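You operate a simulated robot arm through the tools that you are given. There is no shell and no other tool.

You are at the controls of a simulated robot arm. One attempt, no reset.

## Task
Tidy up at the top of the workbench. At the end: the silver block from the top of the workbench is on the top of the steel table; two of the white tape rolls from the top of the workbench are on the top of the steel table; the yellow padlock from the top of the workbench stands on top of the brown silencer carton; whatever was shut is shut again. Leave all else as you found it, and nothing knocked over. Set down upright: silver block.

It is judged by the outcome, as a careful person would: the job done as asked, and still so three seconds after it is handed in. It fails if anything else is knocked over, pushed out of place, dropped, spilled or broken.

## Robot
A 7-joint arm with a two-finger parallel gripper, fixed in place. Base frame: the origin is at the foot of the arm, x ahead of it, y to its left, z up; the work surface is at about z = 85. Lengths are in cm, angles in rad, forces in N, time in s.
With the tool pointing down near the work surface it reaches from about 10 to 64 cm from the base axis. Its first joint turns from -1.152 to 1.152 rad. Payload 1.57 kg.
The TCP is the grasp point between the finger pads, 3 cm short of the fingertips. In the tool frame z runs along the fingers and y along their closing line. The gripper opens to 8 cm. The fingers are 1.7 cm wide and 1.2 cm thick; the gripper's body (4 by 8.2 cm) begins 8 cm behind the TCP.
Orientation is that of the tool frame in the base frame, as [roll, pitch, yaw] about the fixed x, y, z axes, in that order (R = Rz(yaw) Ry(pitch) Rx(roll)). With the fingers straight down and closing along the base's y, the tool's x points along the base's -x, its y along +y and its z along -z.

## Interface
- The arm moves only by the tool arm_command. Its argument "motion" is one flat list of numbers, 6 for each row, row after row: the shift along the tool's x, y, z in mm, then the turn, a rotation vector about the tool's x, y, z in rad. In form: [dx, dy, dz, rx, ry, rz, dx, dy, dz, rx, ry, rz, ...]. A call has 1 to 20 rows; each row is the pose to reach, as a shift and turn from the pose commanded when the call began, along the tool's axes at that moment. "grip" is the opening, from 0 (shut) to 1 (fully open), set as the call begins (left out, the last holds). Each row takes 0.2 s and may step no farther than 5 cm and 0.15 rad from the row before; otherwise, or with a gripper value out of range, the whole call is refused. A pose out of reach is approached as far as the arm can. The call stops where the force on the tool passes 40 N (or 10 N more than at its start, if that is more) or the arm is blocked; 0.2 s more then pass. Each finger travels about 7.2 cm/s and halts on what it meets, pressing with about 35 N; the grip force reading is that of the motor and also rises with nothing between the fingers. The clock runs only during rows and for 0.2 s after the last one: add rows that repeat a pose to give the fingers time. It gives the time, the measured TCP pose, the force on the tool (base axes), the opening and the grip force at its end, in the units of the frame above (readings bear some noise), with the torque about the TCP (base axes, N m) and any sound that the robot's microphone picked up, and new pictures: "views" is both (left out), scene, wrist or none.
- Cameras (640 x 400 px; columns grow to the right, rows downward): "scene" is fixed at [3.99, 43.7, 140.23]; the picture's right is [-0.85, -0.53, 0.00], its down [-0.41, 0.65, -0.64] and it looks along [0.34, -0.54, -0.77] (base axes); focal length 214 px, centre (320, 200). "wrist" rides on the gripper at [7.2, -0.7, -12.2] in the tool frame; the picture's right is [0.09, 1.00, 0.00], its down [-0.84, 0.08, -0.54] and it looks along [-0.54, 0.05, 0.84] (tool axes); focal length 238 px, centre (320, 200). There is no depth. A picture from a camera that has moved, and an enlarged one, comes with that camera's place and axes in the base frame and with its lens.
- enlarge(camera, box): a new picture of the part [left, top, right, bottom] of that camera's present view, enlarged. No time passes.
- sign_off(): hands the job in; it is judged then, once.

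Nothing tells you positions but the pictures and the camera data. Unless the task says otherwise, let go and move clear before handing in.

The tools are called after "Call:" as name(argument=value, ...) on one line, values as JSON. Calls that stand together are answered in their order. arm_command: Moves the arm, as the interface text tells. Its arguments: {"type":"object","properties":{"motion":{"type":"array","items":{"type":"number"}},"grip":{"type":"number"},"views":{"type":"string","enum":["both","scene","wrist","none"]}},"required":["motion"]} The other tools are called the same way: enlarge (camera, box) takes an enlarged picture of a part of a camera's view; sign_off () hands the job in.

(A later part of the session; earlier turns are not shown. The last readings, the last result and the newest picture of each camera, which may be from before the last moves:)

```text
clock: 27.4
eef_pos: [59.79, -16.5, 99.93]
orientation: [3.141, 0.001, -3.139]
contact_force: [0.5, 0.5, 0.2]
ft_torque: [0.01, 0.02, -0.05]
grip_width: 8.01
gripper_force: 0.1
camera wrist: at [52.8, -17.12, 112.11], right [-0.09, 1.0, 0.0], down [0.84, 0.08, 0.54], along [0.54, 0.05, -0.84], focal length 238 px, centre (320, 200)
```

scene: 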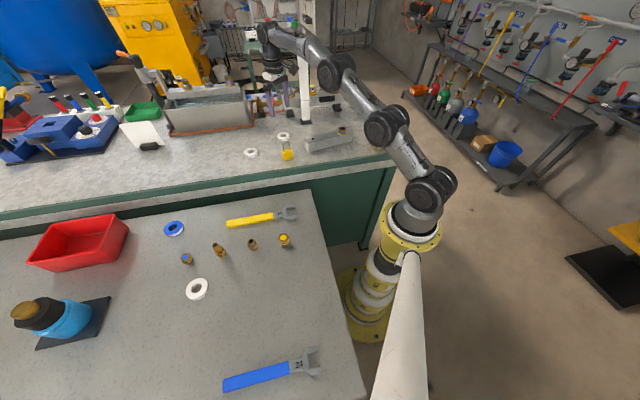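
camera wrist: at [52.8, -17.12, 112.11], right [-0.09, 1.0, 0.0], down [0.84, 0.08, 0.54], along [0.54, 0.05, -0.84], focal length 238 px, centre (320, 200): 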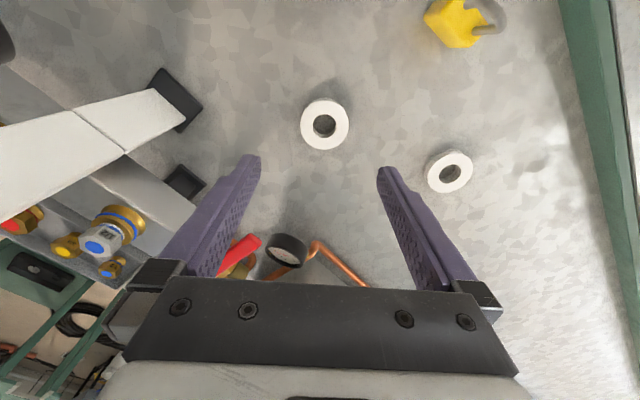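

Roll two is at about (59.65,-16.1), just beside the TCP. I'll descend around it with a small correction.

Call:
arm_command(motion=[1, 4, 30, 0, 0, 0, 1, 4, 70, 0, 0, 0, 1, 4, 98, 0, 0, 0, 1, 4, 112, 0, 0, 0, 1, 4, 118, 0, 0, 0, 1, 4, 118, 0, 0, 0])

```text
clock: 28.8
eef_pos: [59.8, -16.09, 88.2]
orientation: [-3.141, 0.001, 3.141]
contact_force: [0.5, 0.4, -0.2]
ft_torque: [0.05, -0.02, -0.03]
grip_width: 7.98
gripper_force: 0.0
camera wrist: at [52.79, -16.71, 100.4], right [-0.09, 1.0, 0.0], down [0.84, 0.08, 0.54], along [0.54, 0.05, -0.84], focal length 238 px, centre (320, 200)
```

scene: 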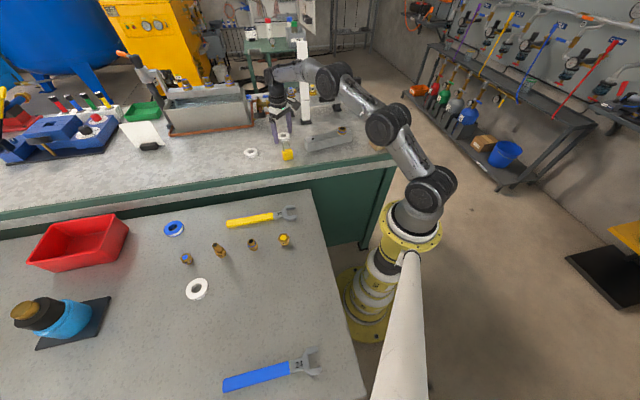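
wrist: 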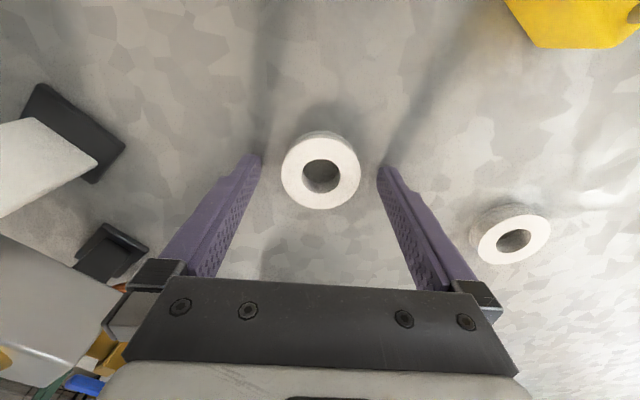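

Well centred; I'll shift 2 mm and close.

Call:
arm_command(motion=[2.5, 0, 0, 0, 0, 0, 2.5, 0, 0, 0, 0, 0], views="none")

Call:
arm_command(motion=[0, 0, 0, 0, 0, 0, 0, 0, 0, 0, 0, 0, 0, 0, 0, 0, 0, 0, 0, 0, 0, 0, 0, 0], grip=0, views="wrist")

Call:
arm_command(motion=[0, 0, -20, 0, 0, 0, 0, 0, -60, 0, 0, 0, 0, 0, -105, 0, 0, 0, 0, 0, -150, 0, 0, 0, 0, 0, -175, 0, 0, 0, 0, 0, -175, 0, 0, 0], views="wrist")

```text
clock: 29.4
eef_pos: [59.58, -16.05, 88.23]
orientation: [3.141, 0.002, 3.142]
contact_force: [0.6, -0.4, 0.7]
ft_torque: [0.01, 0.0, 0.02]
grip_width: 8.0
gripper_force: 0.0
```

```text
clock: 30.4
eef_pos: [59.61, -16.0, 88.28]
orientation: [3.141, 0.002, -3.141]
contact_force: [0.0, 0.0, -0.7]
ft_torque: [0.02, -0.01, 0.0]
grip_width: 5.0
gripper_force: 35.1
camera wrist: at [52.5, -16.68, 100.4], right [-0.09, 1.0, 0.0], down [0.84, 0.08, 0.54], along [0.54, 0.05, -0.84], focal length 238 px, centre (320, 200)
```

wrist: 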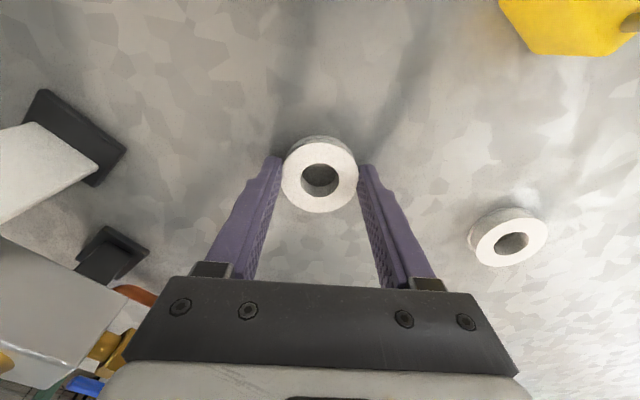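

```text
clock: 31.8
eef_pos: [59.13, -15.75, 105.4]
orientation: [-3.14, 0.001, 3.141]
contact_force: [-0.9, 0.1, -0.7]
ft_torque: [-0.01, 0.02, -0.02]
grip_width: 5.0
gripper_force: 34.7
out of reach, approached as far as the arm can: row 5, 6
camera wrist: at [52.12, -16.4, 117.66], right [-0.09, 1.0, 0.0], down [0.84, 0.08, 0.54], along [0.54, 0.05, -0.84], focal length 238 px, centre (320, 200)
```

wrist: 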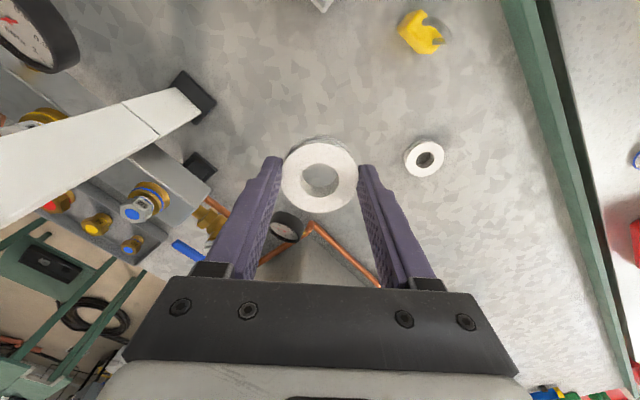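

Roll two is held. I'll carry it to above about (31,48) on the steel table.

Call:
arm_command(motion=[9, 20, 0, 0, 0, 0, 26, 58, 0, 0, 0, 0, 45, 101, 0, 0, 0, 0, 64, 144, 0, 0, 0, 0, 83, 188, 0, 0, 0, 0, 103, 232, 0, 0, 0, 0, 122, 276, 0, 0, 0, 0, 141, 320, 0, 0, 0, 0, 160, 363, 0, 0, 0, 0, 180, 406, 0, 0, 0, 0, 199, 450, 0, 0, 0, 0, 218, 494, 0, 0, 0, 0, 238, 538, 0, 0, 0, 0, 257, 582, 0, 0, 0, 0, 275, 622, 0, 0, 0, 0, 283, 640, 0, 0, 0, 0, 283, 640, 0, 0, 0, 0])

```text
clock: 35.4
eef_pos: [30.63, 48.22, 105.46]
orientation: [3.141, 0.002, -3.14]
contact_force: [0.2, -0.1, -0.6]
ft_torque: [-0.01, 0.0, 0.0]
grip_width: 4.97
gripper_force: 34.9
camera wrist: at [23.52, 47.55, 117.59], right [-0.09, 1.0, 0.0], down [0.84, 0.08, 0.54], along [0.54, 0.05, -0.84], focal length 238 px, centre (320, 200)
```

scene: 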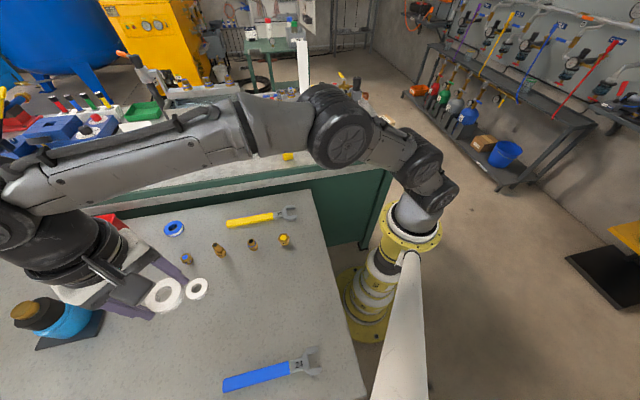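
wrist: 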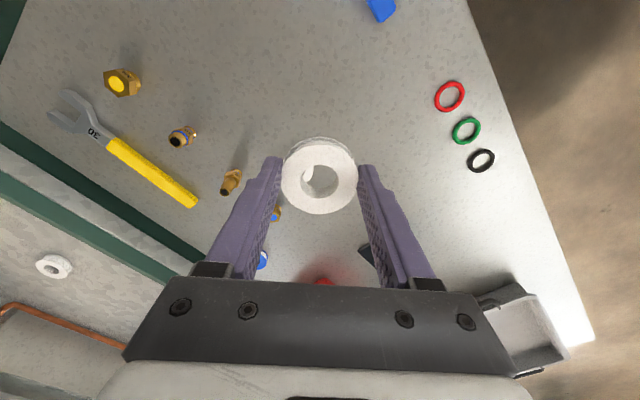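

Clear below. I'll lower to just above the table.

Call:
arm_command(motion=[0, 0, 30, 0, 0, 0, 0, 0, 75, 0, 0, 0, 0, 0, 120, 0, 0, 0, 0, 0, 160, 0, 0, 0, 0, 0, 182, 0, 0, 0, 0, 0, 194, 0, 0, 0, 0, 0, 194, 0, 0, 0], views="wrist")

Call:
arm_command(motion=[0, 0, 2, 0, 0, 0, 0, 0, 4, 0, 0, 0, 0, 0, 6, 0, 0, 0, 0, 0, 8, 0, 0, 0, 0, 0, 8, 0, 0, 0], views="wrist")

```text
clock: 37.0
eef_pos: [30.83, 48.22, 86.08]
orientation: [-3.141, 0.001, 3.141]
contact_force: [0.8, 0.2, -0.2]
ft_torque: [-0.02, -0.01, -0.01]
grip_width: 5.0
gripper_force: 34.7
camera wrist: at [23.78, 47.49, 98.15], right [-0.09, 1.0, 0.0], down [0.84, 0.08, 0.54], along [0.54, 0.05, -0.84], focal length 238 px, centre (320, 200)
```

wrist: 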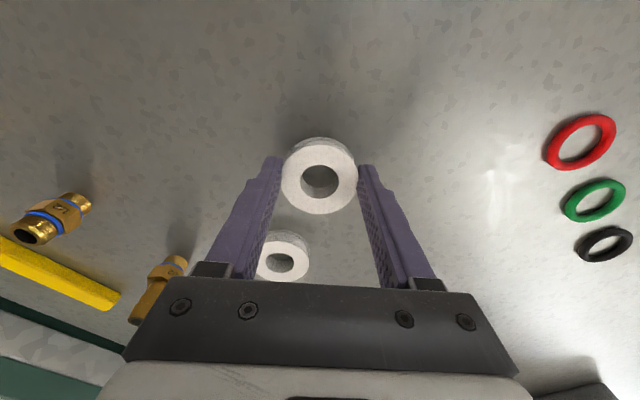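

```text
clock: 38.2
eef_pos: [30.88, 48.27, 85.21]
orientation: [-3.141, 0.003, 3.141]
contact_force: [0.1, 0.3, -0.2]
ft_torque: [0.02, -0.02, -0.03]
grip_width: 4.97
gripper_force: 35.1
camera wrist: at [23.77, 47.56, 97.41], right [-0.09, 1.0, 0.0], down [0.84, 0.08, 0.54], along [0.54, 0.05, -0.84], focal length 238 px, centre (320, 200)
```

wrist: 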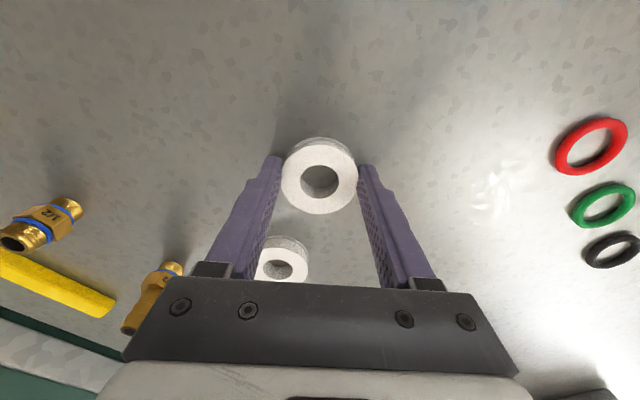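

Call:
arm_command(motion=[0, 0, 1, 0, 0, 0, 0, 0, 2, 0, 0, 0, 0, 0, 2, 0, 0, 0], views="none")

```text
clock: 39.0
eef_pos: [30.8, 48.36, 85.25]
orientation: [3.138, 0.004, -3.14]
contact_force: [-1.8, -0.3, 10.1]
ft_torque: [-0.16, 0.04, -0.05]
grip_width: 4.98
gripper_force: 34.7
```

Contact at 10 N. I'll ease up, release, and lift.

Call:
arm_command(motion=[0, 0, -1.5, 0, 0, 0, 0, 0, -1.5, 0, 0, 0], views="none")

Call:
arm_command(motion=[0, 0, 0, 0, 0, 0, 0, 0, 0, 0, 0, 0, 0, 0, 0, 0, 0, 0], grip=0.85, views="none")

Call:
arm_command(motion=[0, 0, -30, 0, 0, 0, 0, 0, -70, 0, 0, 0, 0, 0, -115, 0, 0, 0, 0, 0, -160, 0, 0, 0, 0, 0, -205, 0, 0, 0, 0, 0, -205, 0, 0, 0])

```text
clock: 39.6
eef_pos: [30.83, 48.16, 85.25]
orientation: [-3.141, 0.0, -3.14]
contact_force: [0.8, 1.1, 3.2]
ft_torque: [0.08, -0.1, 0.03]
grip_width: 5.01
gripper_force: 34.5
```

```text
clock: 40.4
eef_pos: [30.76, 48.41, 85.23]
orientation: [3.141, 0.001, 3.14]
contact_force: [0.3, -1.3, -0.4]
ft_torque: [-0.01, 0.01, -0.03]
grip_width: 6.79
gripper_force: 0.1
```

```text
clock: 41.8
eef_pos: [30.76, 48.27, 105.66]
orientation: [3.141, 0.002, 3.141]
contact_force: [-0.3, 0.1, 0.3]
ft_torque: [0.01, 0.01, -0.01]
grip_width: 6.79
gripper_force: 0.0
camera wrist: at [23.63, 47.61, 117.74], right [-0.09, 1.0, 0.0], down [0.84, 0.08, 0.54], along [0.54, 0.05, -0.84], focal length 238 px, centre (320, 200)
```

scene: 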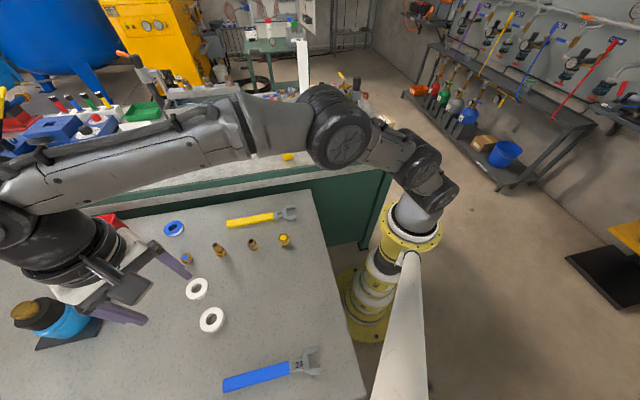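
wrist: 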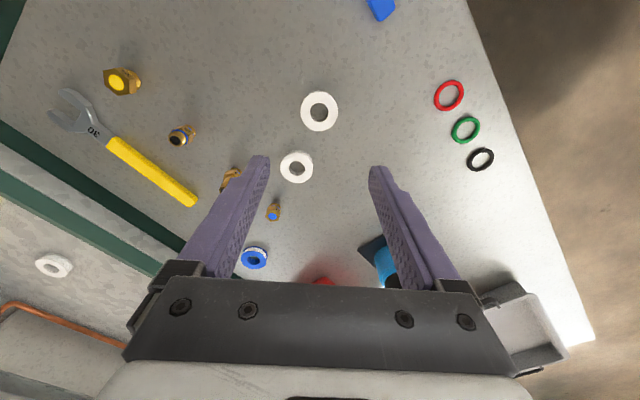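

Both rolls are on the steel table. Next is the block, so I'll go above its centre and turn the gripper 54° to close across its width.

Call:
arm_command(motion=[-3, -22, 0, 0, 0, 0, -9, -62, 0, 0, 0, 0, -16, -108, 0, 0, 0, 0, -23, -155, 0, 0, 0, 0, -30, -202, 0, 0, 0, 0, -37, -250, 0, 0, 0, -0.05, -44, -298, 0, 0, 0, -0.13, -51, -346, 0, 0, 0, -0.22, -58, -394, 0, 0, 0, -0.32, -65, -442, 0, 0, 0, -0.42, -72, -490, 0, 0, 0, -0.52, -79, -538, 0, 0, 0, -0.62, -86, -586, 0, 0, 0, -0.72, -93, -634, 0, 0, 0, -0.8, -99, -680, 0, 0, 0, -0.87, -103, -708, 5, 0, 0, -0.92, -105, -719, 10, 0, 0, -0.942, -105, -719, 10, 0, 0, -0.942], grip=1)

```text
clock: 45.6
eef_pos: [41.37, -23.7, 104.7]
orientation: [-3.14, -0.001, -2.198]
contact_force: [-0.2, -1.3, 0.4]
ft_torque: [-0.03, 0.0, 0.0]
grip_width: 8.0
gripper_force: 0.1
camera wrist: at [37.81, -29.95, 116.84], right [-0.86, 0.51, 0.0], down [0.43, 0.72, 0.54], along [0.28, 0.47, -0.84], focal length 238 px, centre (320, 200)
```

scene: 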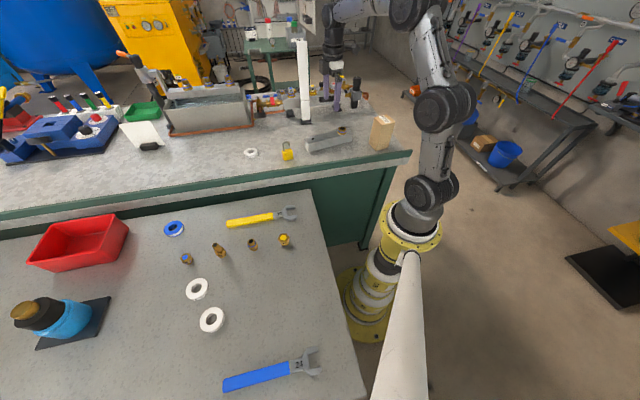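
wrist: 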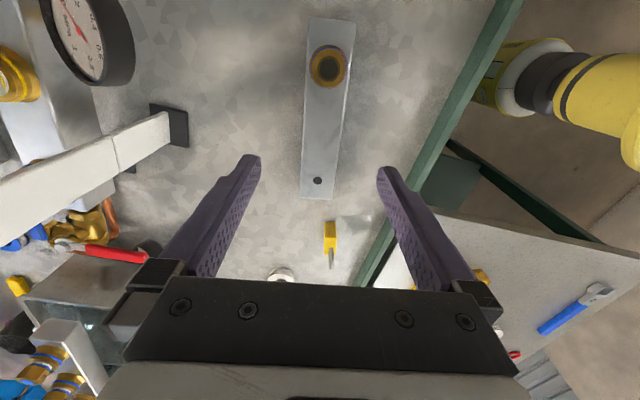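

Call:
enlarge(camera="wrist", box=[200, 0, 440, 220])

```text
1.82 times, centred on (320, 110) of wrist
camera zoom: at [37.81, -29.95, 116.84], right [-0.86, 0.51, 0.0], down [0.43, 0.72, 0.54], along [0.28, 0.47, -0.84], focal length 433 px, centre (320, 364)
```

zoom: 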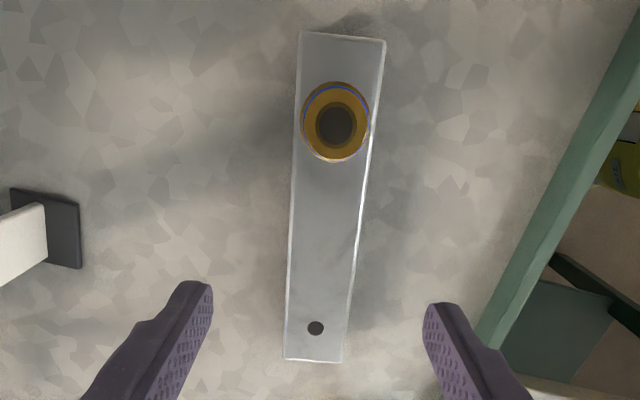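

The gripper is aligned with the block to within about 3 mm. I'll descend with a 3 mm sideways correction.

Call:
arm_command(motion=[0, 3, 40, 0, 0, 0, 0, 3, 85, 0, 0, 0, 0, 3, 125, 0, 0, 0, 0, 3, 150, 0, 0, 0, 0, 3, 160, 0, 0, 0, 0, 3, 160, 0, 0, 0])

```text
clock: 47.0
eef_pos: [41.16, -23.45, 88.66]
orientation: [3.141, 0.0, -2.198]
contact_force: [0.2, 0.4, 0.3]
ft_torque: [0.01, 0.0, 0.0]
grip_width: 8.0
gripper_force: 0.2
camera wrist: at [37.65, -29.71, 100.92], right [-0.86, 0.51, 0.0], down [0.43, 0.72, 0.54], along [0.28, 0.47, -0.84], focal length 238 px, centre (320, 200)
```

scene: 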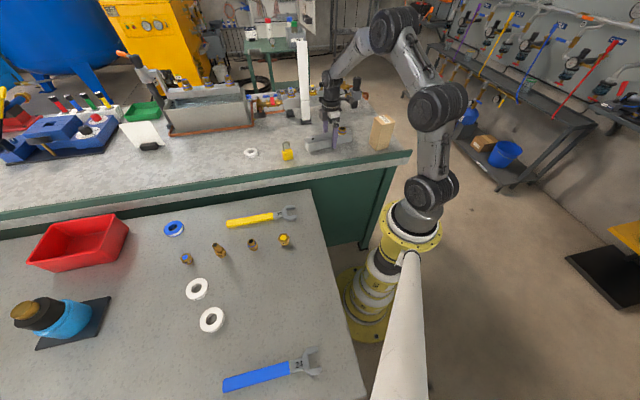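
wrist: 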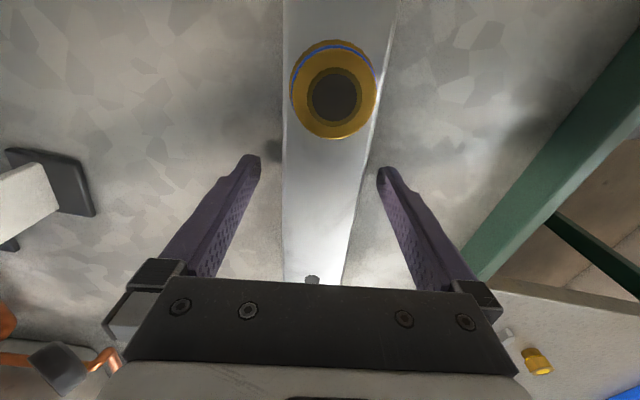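

Call:
arm_command(motion=[0, 1.5, 0, 0, 0, 0, 0, 1.5, 0, 0, 0, 0], views="none")

Call:
arm_command(motion=[0, 0, 0, 0, 0, 0, 0, 0, 0, 0, 0, 0, 0, 0, 0, 0, 0, 0, 0, 0, 0, 0, 0, 0], grip=0, views="wrist")

```text
clock: 47.6
eef_pos: [40.96, -23.39, 88.84]
orientation: [-3.14, 0.0, -2.199]
contact_force: [-0.7, 0.7, -0.7]
ft_torque: [-0.02, -0.02, 0.01]
grip_width: 7.99
gripper_force: 0.0
```

```text
clock: 48.6
eef_pos: [41.09, -23.49, 88.82]
orientation: [-3.139, 0.001, -2.198]
contact_force: [2.5, -2.1, -0.7]
ft_torque: [0.11, 0.01, -0.08]
grip_width: 4.62
gripper_force: 35.3
camera wrist: at [37.51, -29.66, 100.93], right [-0.86, 0.51, 0.0], down [0.43, 0.72, 0.54], along [0.28, 0.47, -0.84], focal length 238 px, centre (320, 200)
```

wrist: 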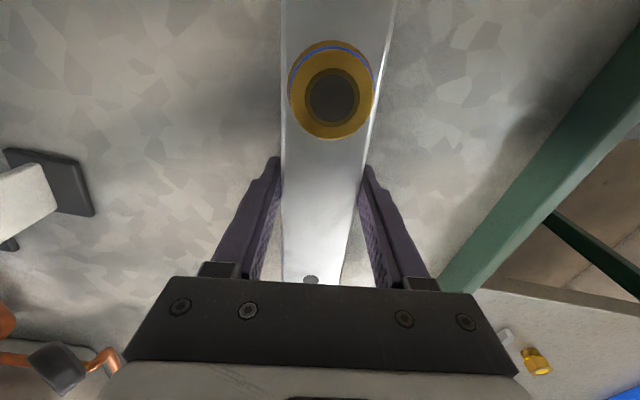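

The block is gripped at 4.6 cm. I'll lift slowly to check the weight and level.

Call:
arm_command(motion=[0, 0, -5, 0, 0, 0, 0, 0, -12, 0, 0, 0, 0, 0, -22, 0, 0, 0, 0, 0, -30, 0, 0, 0, 0, 0, -30, 0, 0, 0])

Call:
enlarge(camera="scene", box=[280, 70, 400, 160])

```text
clock: 49.8
eef_pos: [40.95, -23.44, 91.7]
orientation: [-3.141, 0.0, -2.199]
contact_force: [-0.7, 0.0, -9.3]
ft_torque: [-0.04, 0.03, 0.04]
grip_width: 4.58
gripper_force: 35.1
camera wrist: at [37.49, -29.66, 103.89], right [-0.86, 0.51, 0.0], down [0.43, 0.72, 0.54], along [0.28, 0.47, -0.84], focal length 238 px, centre (320, 200)
```

scene: 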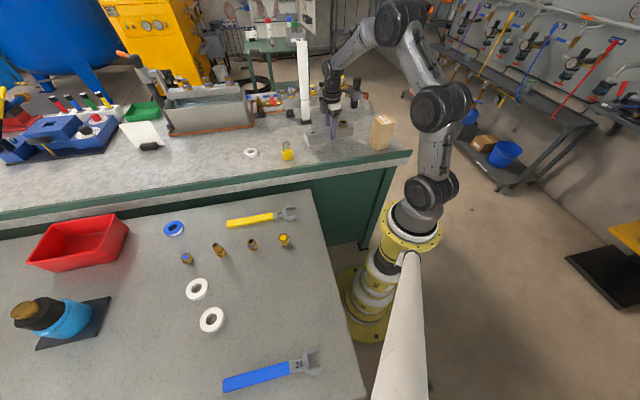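
wrist: 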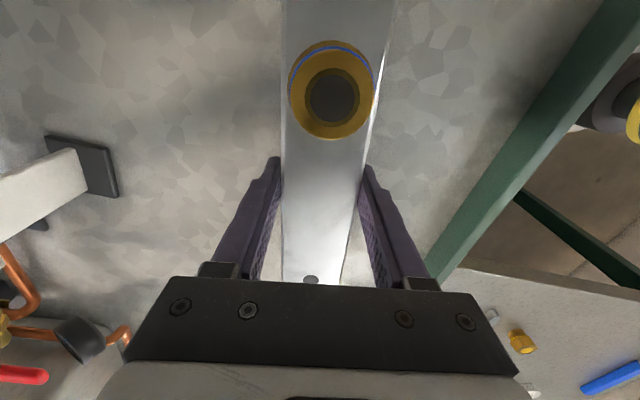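

```text
4.44 times, centred on (340, 115) of scene
camera zoom: at [4.0, 43.7, 140.23], right [-0.85, -0.53, 0.0], down [-0.41, 0.65, -0.64], along [0.34, -0.54, -0.77], focal length 953 px, centre (231, 578)
```

zoom: 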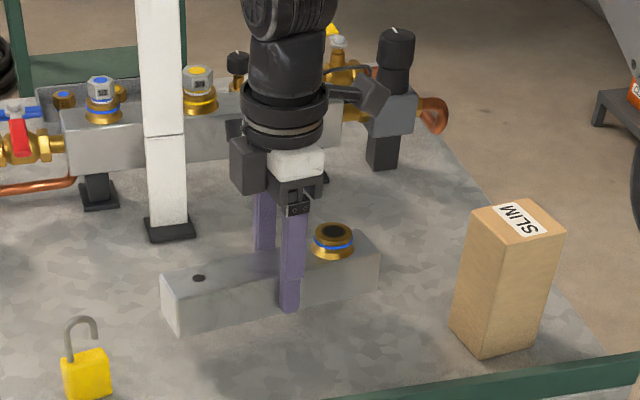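

The block weighs about 0.95 kg and hangs level and balanced, with the port collar moving with it. I'll lift higher and carry it to the steel table.

Call:
arm_command(motion=[0, 0, -20, 0, 0, 0, 0, 0, -50, 0, 0, 0, 0, 0, -85, 0, 0, 0, 0, 0, -120, 0, 0, 0, 0, 0, -140, 0, 0, 0, 0, 0, -140, 0, 0, 0], views="wrist")

Call:
arm_command(motion=[-6, 8, 0, 0, 0, 0, -19, 25, 0, 0, 0, 0.01, -39, 52, 0, 0, 0, 0.02, -62, 82, 0, 0, 0, 0.03, -86, 114, 0, 0, 0, 0.04, -110, 146, 0, 0, 0, 0.05, -134, 178, 0, 0, 0, 0.06, -158, 210, 0, 0, 0, 0.07, -182, 241, 0, 0, 0, 0.08, -206, 273, 0, 0, 0, 0.09, -230, 305, 0, 0, 0, 0.1, -254, 337, 0, 0, 0, 0.11, -278, 369, 0, 0, 0, 0.12, -302, 401, 0, 0, 0, 0.13, -324, 430, 0, 0, 0, 0.14, -341, 453, 0, 0, 0, 0.15, -351, 466, 0, 0, 0, 0.155, -355, 471, 0, 0, 0, 0.157, -355, 471, 0, 0, 0, 0.157])

```text
clock: 51.2
eef_pos: [40.95, -23.51, 105.76]
orientation: [3.141, 0.001, -2.201]
contact_force: [-0.4, 0.9, -10.0]
ft_torque: [-0.06, 0.03, 0.01]
grip_width: 4.6
gripper_force: 35.3
camera wrist: at [37.43, -29.75, 117.97], right [-0.86, 0.51, 0.0], down [0.43, 0.72, 0.54], along [0.28, 0.47, -0.84], focal length 238 px, centre (320, 200)
```

wrist: 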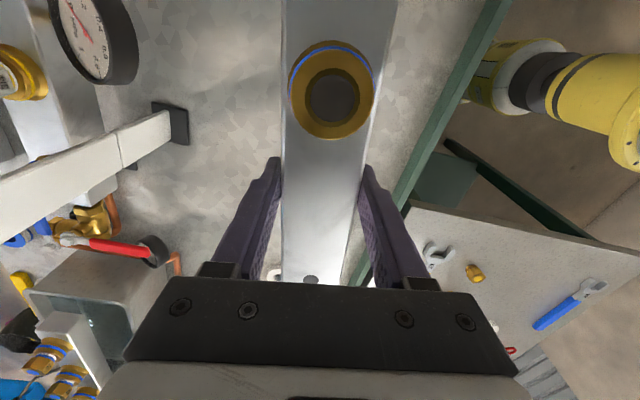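

```text
clock: 55.2
eef_pos: [23.59, 32.84, 105.63]
orientation: [-3.14, 0.0, -2.356]
contact_force: [0.4, -0.4, -9.2]
ft_torque: [-0.02, 0.02, -0.01]
grip_width: 4.6
gripper_force: 34.6
camera wrist: at [19.1, 27.25, 117.89], right [-0.77, 0.64, 0.0], down [0.54, 0.65, 0.54], along [0.35, 0.42, -0.84], focal length 238 px, centre (320, 200)
```

scene: 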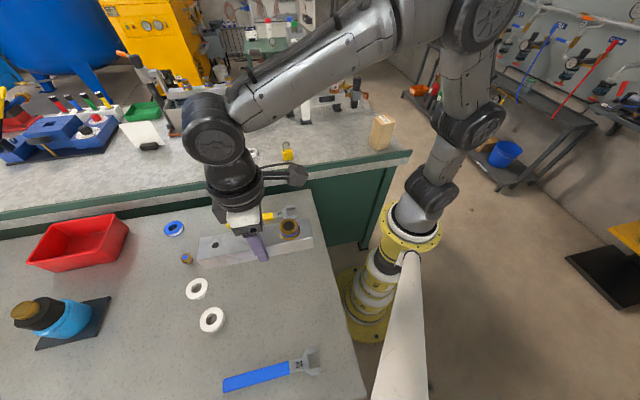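
wrist: 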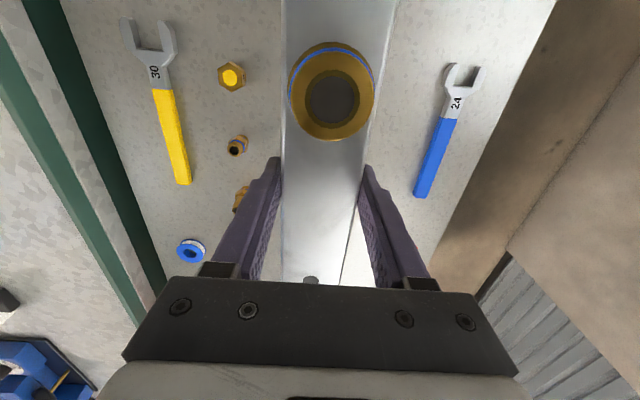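

Positioned over the clear strip, with fittings, wrenches and rolls all outside the block's footprint. I'll lower it.

Call:
arm_command(motion=[0, 0, 20, 0, 0, 0, 0, 0, 55, 0, 0, 0, 0, 0, 95, 0, 0, 0, 0, 0, 130, 0, 0, 0, 0, 0, 160, 0, 0, 0, 0, 0, 180, 0, 0, 0, 0, 0, 190, 0, 0, 0, 0, 0, 190, 0, 0, 0])

Call:
enlarge(camera="scene", box=[150, 200, 340, 340])

```text
clock: 57.0
eef_pos: [23.8, 32.84, 86.66]
orientation: [-3.14, -0.002, -2.356]
contact_force: [-0.3, 0.2, -8.9]
ft_torque: [-0.03, 0.04, 0.0]
grip_width: 4.59
gripper_force: 35.1
camera wrist: at [19.3, 27.32, 98.9], right [-0.77, 0.64, 0.0], down [0.54, 0.65, 0.54], along [0.35, 0.42, -0.84], focal length 238 px, centre (320, 200)
```

scene: 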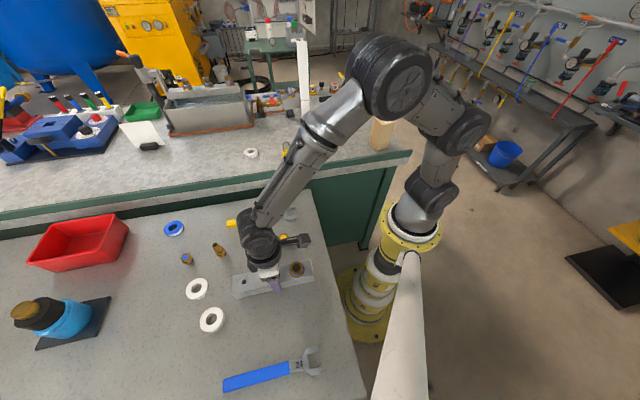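
wrist: 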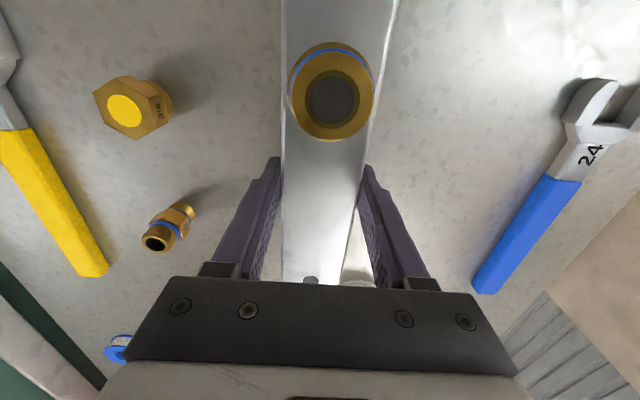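

```text
2.86 times, centred on (245, 270) of scene
camera zoom: at [3.99, 43.72, 140.23], right [-0.85, -0.53, 0.0], down [-0.41, 0.65, -0.64], along [0.34, -0.54, -0.77], focal length 613 px, centre (534, 0)
```

zoom: 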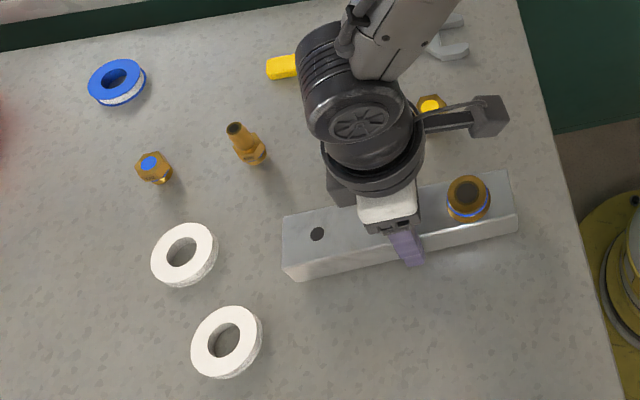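

Call:
arm_command(motion=[0, 0, 2, 0, 0, 0, 0, 0, 4, 0, 0, 0, 0, 0, 6, 0, 0, 0, 0, 0, 7, 0, 0, 0, 0, 0, 7, 0, 0, 0], views="none")

Call:
arm_command(motion=[0, 0, 0.7, 0, 0, 0, 0, 0, 1.5, 0, 0, 0, 0, 0, 1.5, 0, 0, 0], views="none")

```text
clock: 58.2
eef_pos: [23.75, 32.93, 86.0]
orientation: [-3.141, 0.0, -2.358]
contact_force: [0.1, 0.7, -9.8]
ft_torque: [-0.05, 0.02, 0.0]
grip_width: 4.6
gripper_force: 35.3
```

```text
clock: 59.0
eef_pos: [23.71, 32.88, 85.73]
orientation: [-3.139, 0.0, -2.356]
contact_force: [0.5, -0.8, -10.3]
ft_torque: [-0.04, 0.03, 0.03]
grip_width: 4.6
gripper_force: 34.9
```

Call:
arm_command(motion=[0, 0, 0.7, 0, 0, 0, 0, 0, 1.5, 0, 0, 0, 0, 0, 1.5, 0, 0, 0], views="none")

```text
clock: 59.8
eef_pos: [23.85, 32.95, 85.85]
orientation: [-3.14, 0.003, -2.357]
contact_force: [0.8, -1.1, -4.4]
ft_torque: [-0.28, 0.31, 0.09]
grip_width: 4.62
gripper_force: 34.4
```

First contact. I'll settle it a bit further.

Call:
arm_command(motion=[0, 0, 0.7, 0, 0, 0, 0, 0, 1.4, 0, 0, 0, 0, 0, 1.4, 0, 0, 0], views="wrist")

```text
clock: 60.6
eef_pos: [23.77, 32.99, 85.71]
orientation: [-3.14, 0.004, -2.356]
contact_force: [-7.7, -8.6, 22.5]
ft_torque: [-0.2, 0.24, 0.13]
grip_width: 4.59
gripper_force: 34.8
camera wrist: at [19.24, 27.38, 97.9], right [-0.77, 0.64, 0.0], down [0.54, 0.65, 0.54], along [0.35, 0.42, -0.84], focal length 238 px, centre (320, 200)
```

wrist: 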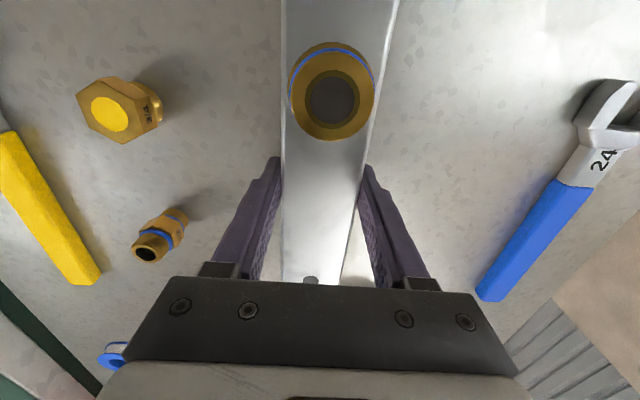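

The block is firmly on the table. I'll ease up 1 mm, release and retreat.

Call:
arm_command(motion=[0, 0, -0.8, 0, 0, 0, 0, 0, -0.8, 0, 0, 0], views="none")

Call:
arm_command(motion=[0, 0, 0, 0, 0, 0, 0, 0, 0, 0, 0, 0, 0, 0, 0, 0, 0, 0], grip=0.85, views="none")

Call:
arm_command(motion=[0, 0, -20, 0, 0, 0, 0, 0, -60, 0, 0, 0, 0, 0, -105, 0, 0, 0, 0, 0, -150, 0, 0, 0, 0, 0, -190, 0, 0, 0, 0, 0, -190, 0, 0, 0])

```text
clock: 61.2
eef_pos: [23.76, 33.01, 85.67]
orientation: [-3.14, 0.003, -2.357]
contact_force: [-9.0, -6.3, 23.0]
ft_torque: [0.03, 0.1, 0.07]
grip_width: 4.6
gripper_force: 34.9
```

```text
clock: 62.0
eef_pos: [23.75, 32.85, 85.57]
orientation: [-3.14, -0.001, -2.358]
contact_force: [-0.3, 0.5, 1.1]
ft_torque: [0.03, 0.01, -0.03]
grip_width: 6.81
gripper_force: 0.0
```

```text
clock: 63.4
eef_pos: [23.78, 33.05, 104.76]
orientation: [-3.14, 0.001, -2.356]
contact_force: [0.2, 0.1, 0.0]
ft_torque: [-0.01, 0.04, -0.03]
grip_width: 6.84
gripper_force: 0.0
camera wrist: at [19.24, 27.52, 116.94], right [-0.77, 0.64, 0.0], down [0.54, 0.65, 0.54], along [0.35, 0.42, -0.84], focal length 238 px, centre (320, 200)
```

scene: 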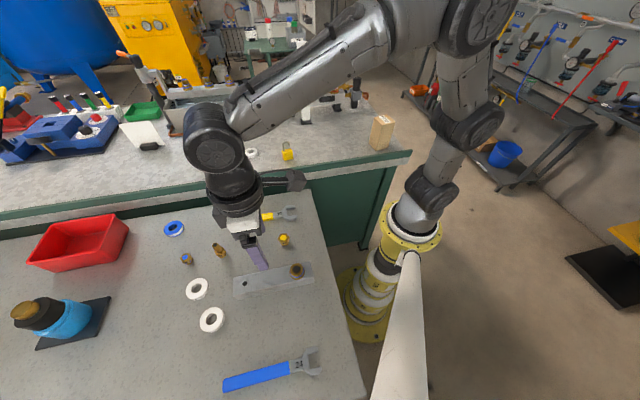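
wrist: 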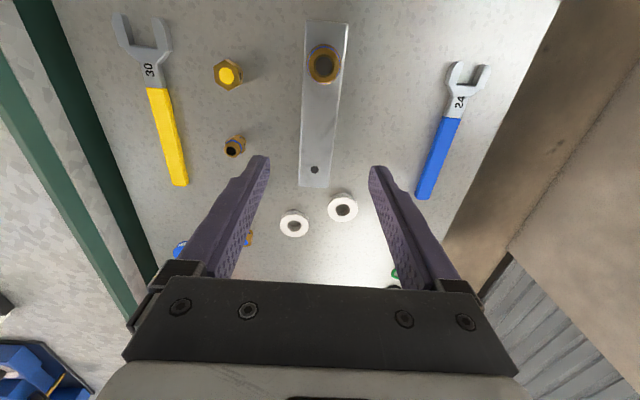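

The block sits upright on the steel table beside the rolls, with nothing disturbed. Next I'll go above the padlock near (50,-6) to see its orientation.

Call:
arm_command(motion=[4, -20, 0, 0, 0, 0, 12, -60, 0, 0, 0, -0.02, 21, -107, 0, 0, 0, -0.04, 30, -155, 0, 0, 0, -0.06, 39, -203, 0, 0, 0, -0.08, 48, -251, 0, 0, 0, -0.1, 57, -299, 0, 0, 0, -0.12, 66, -347, 0, 0, 0, -0.14, 75, -393, 0, 0, 0, -0.157, 84, -435, 0, 0, 0, -0.157, 89, -463, 0, 0, 0, -0.157, 89, -463, 0, 0, 0, -0.157], grip=1)

Call:
enlarge(camera="wrist", box=[240, 60, 400, 160])

Call:
enlarge(camera="scene", box=[256, 125, 320, 165])

```text
clock: 66.0
eef_pos: [50.28, -5.99, 104.34]
orientation: [-3.139, 0.001, -2.199]
contact_force: [-0.2, 0.4, -0.5]
ft_torque: [-0.03, -0.01, -0.02]
grip_width: 8.01
gripper_force: 0.1
camera wrist: at [46.67, -12.19, 116.61], right [-0.86, 0.51, 0.0], down [0.43, 0.72, 0.54], along [0.28, 0.47, -0.84], focal length 238 px, centre (320, 200)
```

scene: 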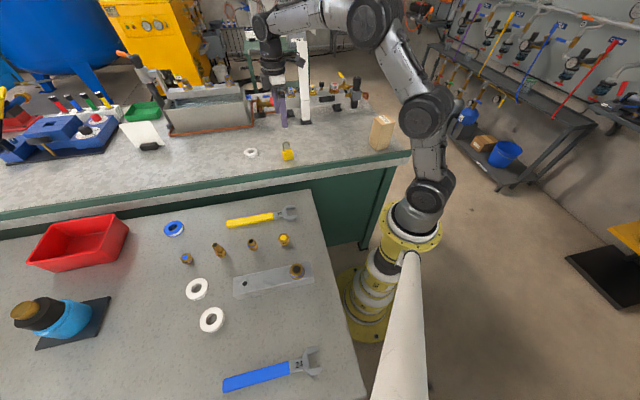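
wrist: 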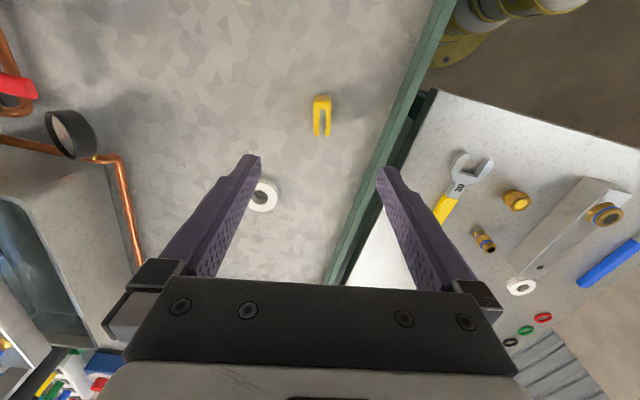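

```text
4.00 times, centred on (320, 110) of wrist
camera zoom: at [46.67, -12.19, 116.61], right [-0.86, 0.51, 0.0], down [0.43, 0.72, 0.54], along [0.28, 0.47, -0.84], focal length 953 px, centre (320, 560)
```

zoom: 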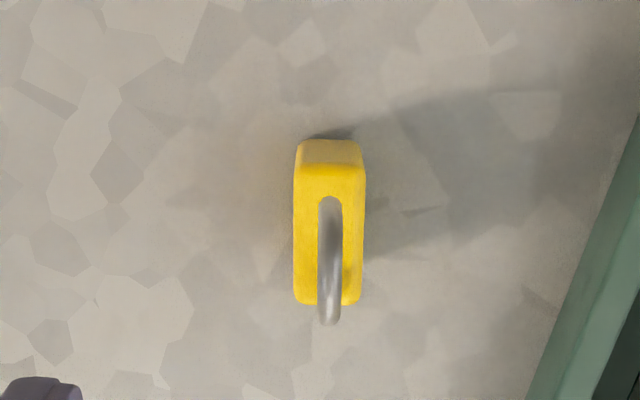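

```text
10.00 times, centred on (288, 145) of scene
camera zoom: at [3.99, 43.7, 140.23], right [-0.85, -0.53, 0.0], down [-0.41, 0.65, -0.64], along [0.34, -0.54, -0.77], focal length 2145 px, centre (640, 750)
```

zoom: 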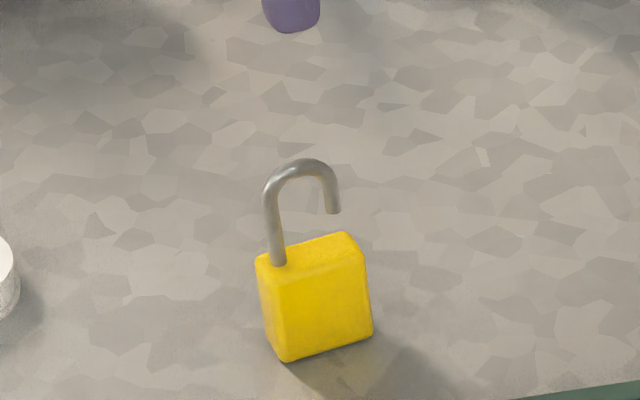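

The padlock's wide side runs along tool x, and its roughly 2 cm thickness lies along the closing line. It is offset about 3 mm and 2 mm from the TCP, so I'll descend with that correction.

Call:
arm_command(motion=[3.5, 2, 40, 0, 0, 0, 3.5, 2, 85, 0, 0, 0, 3.5, 2, 120, 0, 0, 0, 3.5, 2, 145, 0, 0, 0, 3.5, 2, 156, 0, 0, 0, 3.5, 2, 156, 0, 0, 0])

Call:
enlarge(camera="scene", box=[240, 105, 336, 165])

```text
clock: 67.4
eef_pos: [49.92, -6.17, 89.05]
orientation: [-3.139, -0.001, -2.199]
contact_force: [-0.8, 0.4, -0.1]
ft_torque: [0.01, -0.05, -0.02]
grip_width: 8.04
gripper_force: 0.1
camera wrist: at [46.34, -12.31, 101.18], right [-0.86, 0.51, 0.0], down [0.43, 0.72, 0.54], along [0.28, 0.47, -0.84], focal length 238 px, centre (320, 200)
```

scene: 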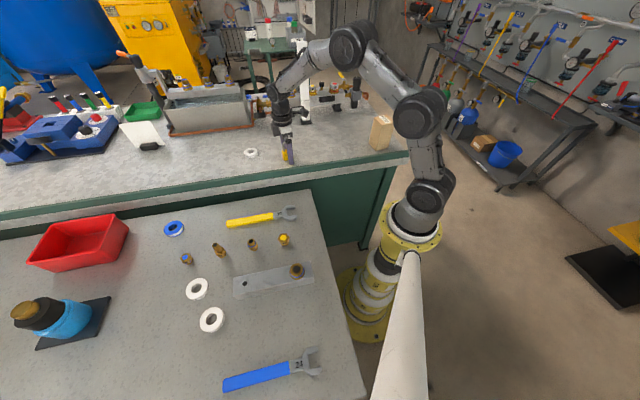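
wrist: 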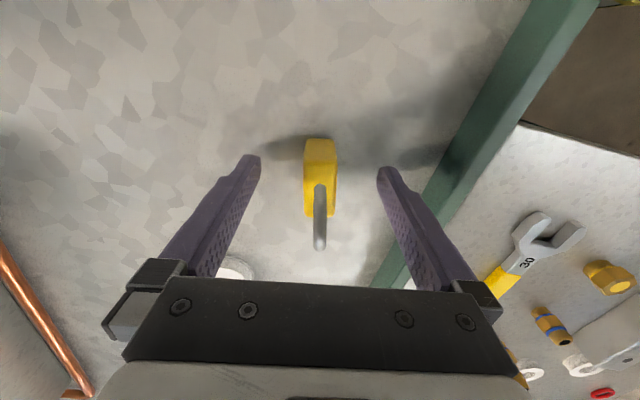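

```text
6.67 times, centred on (288, 135) of scene
camera zoom: at [3.99, 43.7, 140.23], right [-0.85, -0.53, 0.0], down [-0.41, 0.65, -0.64], along [0.34, -0.54, -0.77], focal length 1430 px, centre (533, 633)
```

zoom: 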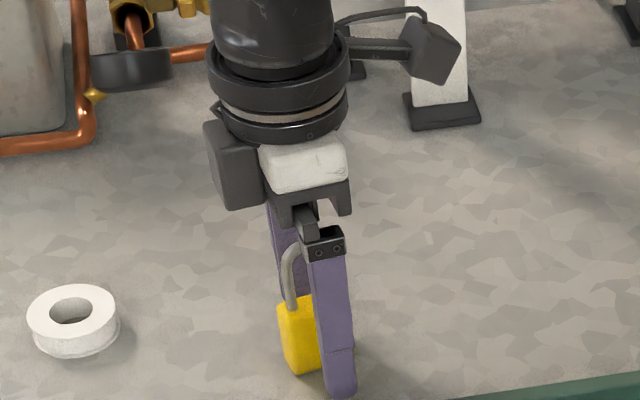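

Centred. I'll go down 4 mm and close.

Call:
arm_command(motion=[0, 0, 2, 0, 0, 0, 0, 0, 4, 0, 0, 0, 0, 0, 4, 0, 0, 0], views="none")

Call:
arm_command(motion=[0, 0, 0, 0, 0, 0, 0, 0, 0, 0, 0, 0, 0, 0, 0, 0, 0, 0, 0, 0, 0, 0, 0, 0], grip=0, views="wrist")

Call:
arm_command(motion=[0, 0, -10, 0, 0, 0, 0, 0, -30, 0, 0, 0, 0, 0, -50, 0, 0, 0, 0, 0, -50, 0, 0, 0])

Call:
enlarge(camera="scene", box=[240, 105, 336, 165])

```text
clock: 68.2
eef_pos: [49.93, -6.17, 88.72]
orientation: [-3.14, 0.002, -2.199]
contact_force: [-0.1, -0.5, 1.3]
ft_torque: [0.01, 0.0, 0.0]
grip_width: 8.01
gripper_force: 0.0
```

```text
clock: 69.2
eef_pos: [49.91, -6.16, 88.7]
orientation: [-3.139, -0.001, -2.199]
contact_force: [0.1, -0.3, 1.0]
ft_torque: [0.05, 0.02, -0.01]
grip_width: 1.94
gripper_force: 33.2
camera wrist: at [46.31, -12.36, 100.83], right [-0.86, 0.51, 0.0], down [0.43, 0.72, 0.54], along [0.28, 0.47, -0.84], focal length 238 px, centre (320, 200)
```

wrist: 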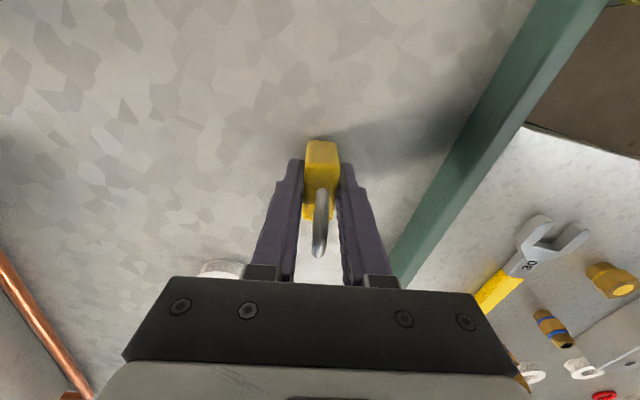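

```text
clock: 70.2
eef_pos: [49.86, -6.18, 93.82]
orientation: [-3.139, 0.0, -2.199]
contact_force: [0.4, -1.0, -1.1]
ft_torque: [0.0, -0.01, -0.01]
grip_width: 1.92
gripper_force: 33.4
camera wrist: at [46.34, -12.46, 105.92], right [-0.86, 0.51, 0.0], down [0.43, 0.72, 0.54], along [0.28, 0.47, -0.84], focal length 238 px, centre (320, 200)
```

scene: 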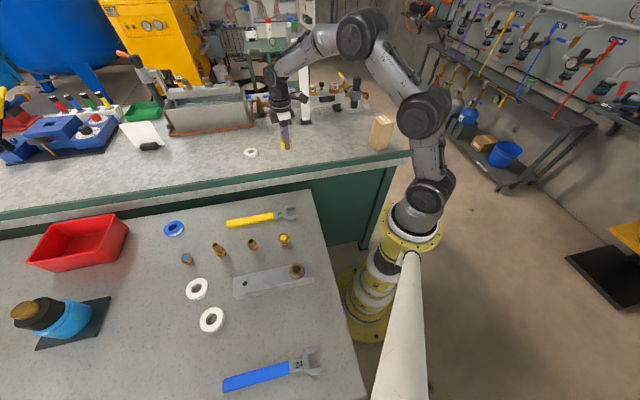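
wrist: 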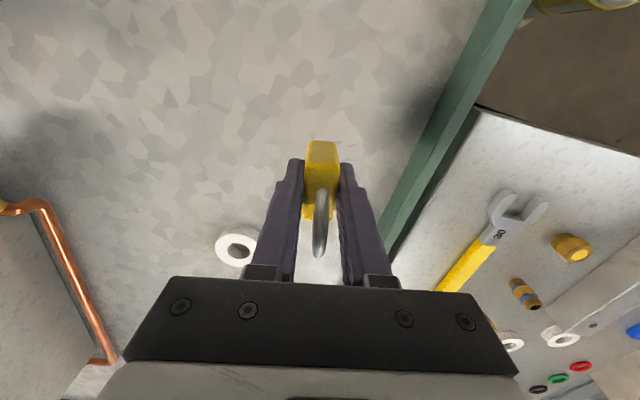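

```text
6.67 times, centred on (288, 135) of scene
camera zoom: at [3.99, 43.7, 140.23], right [-0.85, -0.53, 0.0], down [-0.41, 0.65, -0.64], along [0.34, -0.54, -0.77], focal length 1430 px, centre (533, 633)
```

zoom: 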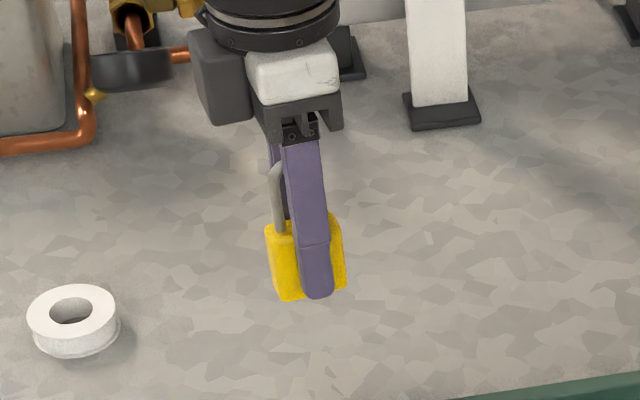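

The padlock is held securely at 1.9 cm. I'll lift it and move to a spot where I can measure the carton's top.

Call:
arm_command(motion=[0, 0, -30, 0, 0, 0, 0, 0, -75, 0, 0, 0, 10, 2, -120, 0, 0, 0, 35, 6, -160, 0, 0, 0, 75, 14, -180, 0, 0, 0, 120, 22, -182, 0, 0, 0, 165, 30, -182, 0, 0, 0, 210, 38, -182, 0, 0, 0, 255, 47, -182, 0, 0, 0, 290, 53, -182, 0, 0, 0, 311, 57, -182, 0, 0, 0, 311, 57, -182, 0, 0, 0])

Call:
enlarge(camera="wrist", box=[220, 0, 420, 125])

Call:
enlarge(camera="scene", box=[340, 100, 420, 160])

```text
clock: 72.8
eef_pos: [27.04, -28.06, 111.82]
orientation: [-3.139, 0.0, -2.198]
contact_force: [0.0, -0.8, -1.2]
ft_torque: [0.02, -0.02, -0.01]
grip_width: 1.94
gripper_force: 32.9
camera wrist: at [23.41, -34.31, 124.02], right [-0.86, 0.51, 0.0], down [0.43, 0.72, 0.54], along [0.28, 0.47, -0.84], focal length 238 px, centre (320, 200)
```

scene: 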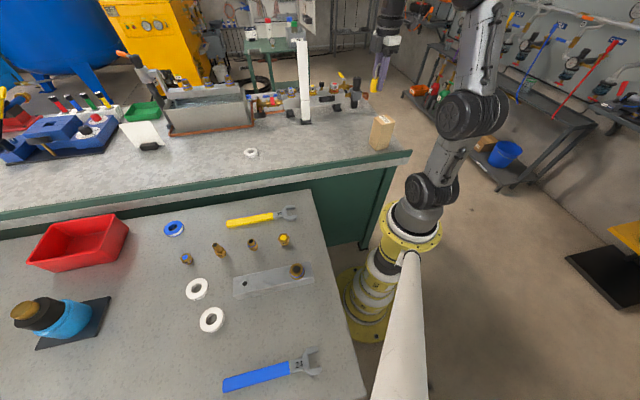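
wrist: 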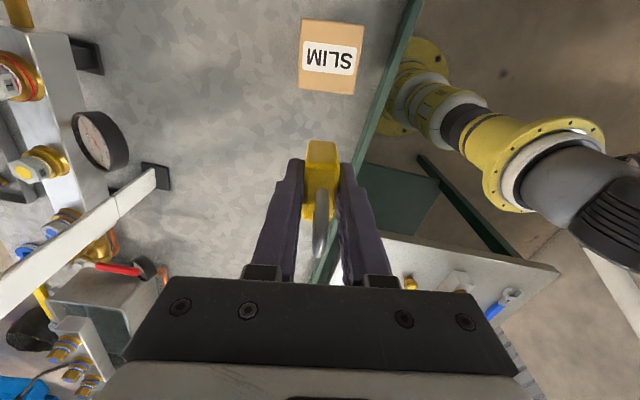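

```text
3.20 times, centred on (320, 62) of wrist
camera zoom: at [23.41, -34.31, 124.02], right [-0.86, 0.51, 0.0], down [0.43, 0.72, 0.54], along [0.28, 0.47, -0.84], focal length 763 px, centre (320, 640)
```

zoom: 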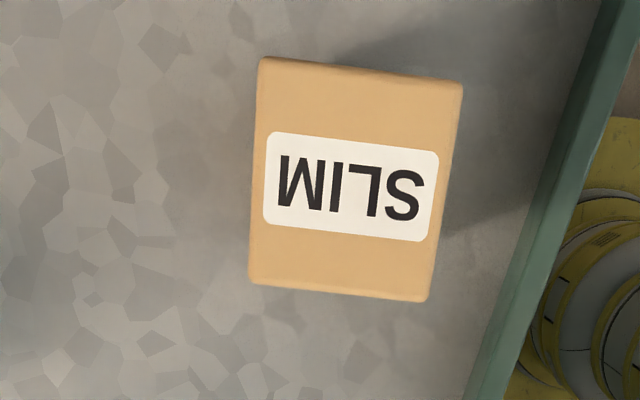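

```text
6.67 times, centred on (380, 130) of scene
camera zoom: at [3.99, 43.7, 140.23], right [-0.85, -0.53, 0.0], down [-0.41, 0.65, -0.64], along [0.34, -0.54, -0.77], focal length 1430 px, centre (-80, 667)
```

zoom: 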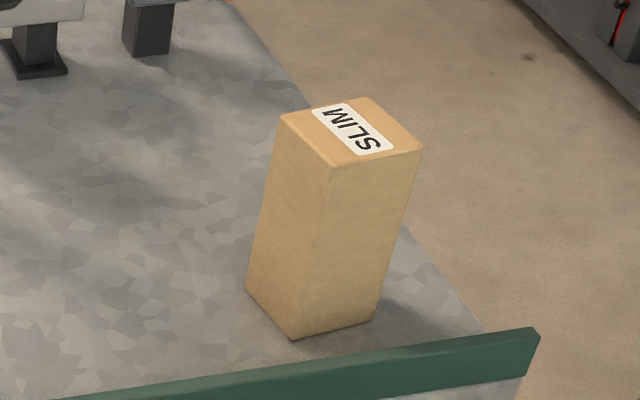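

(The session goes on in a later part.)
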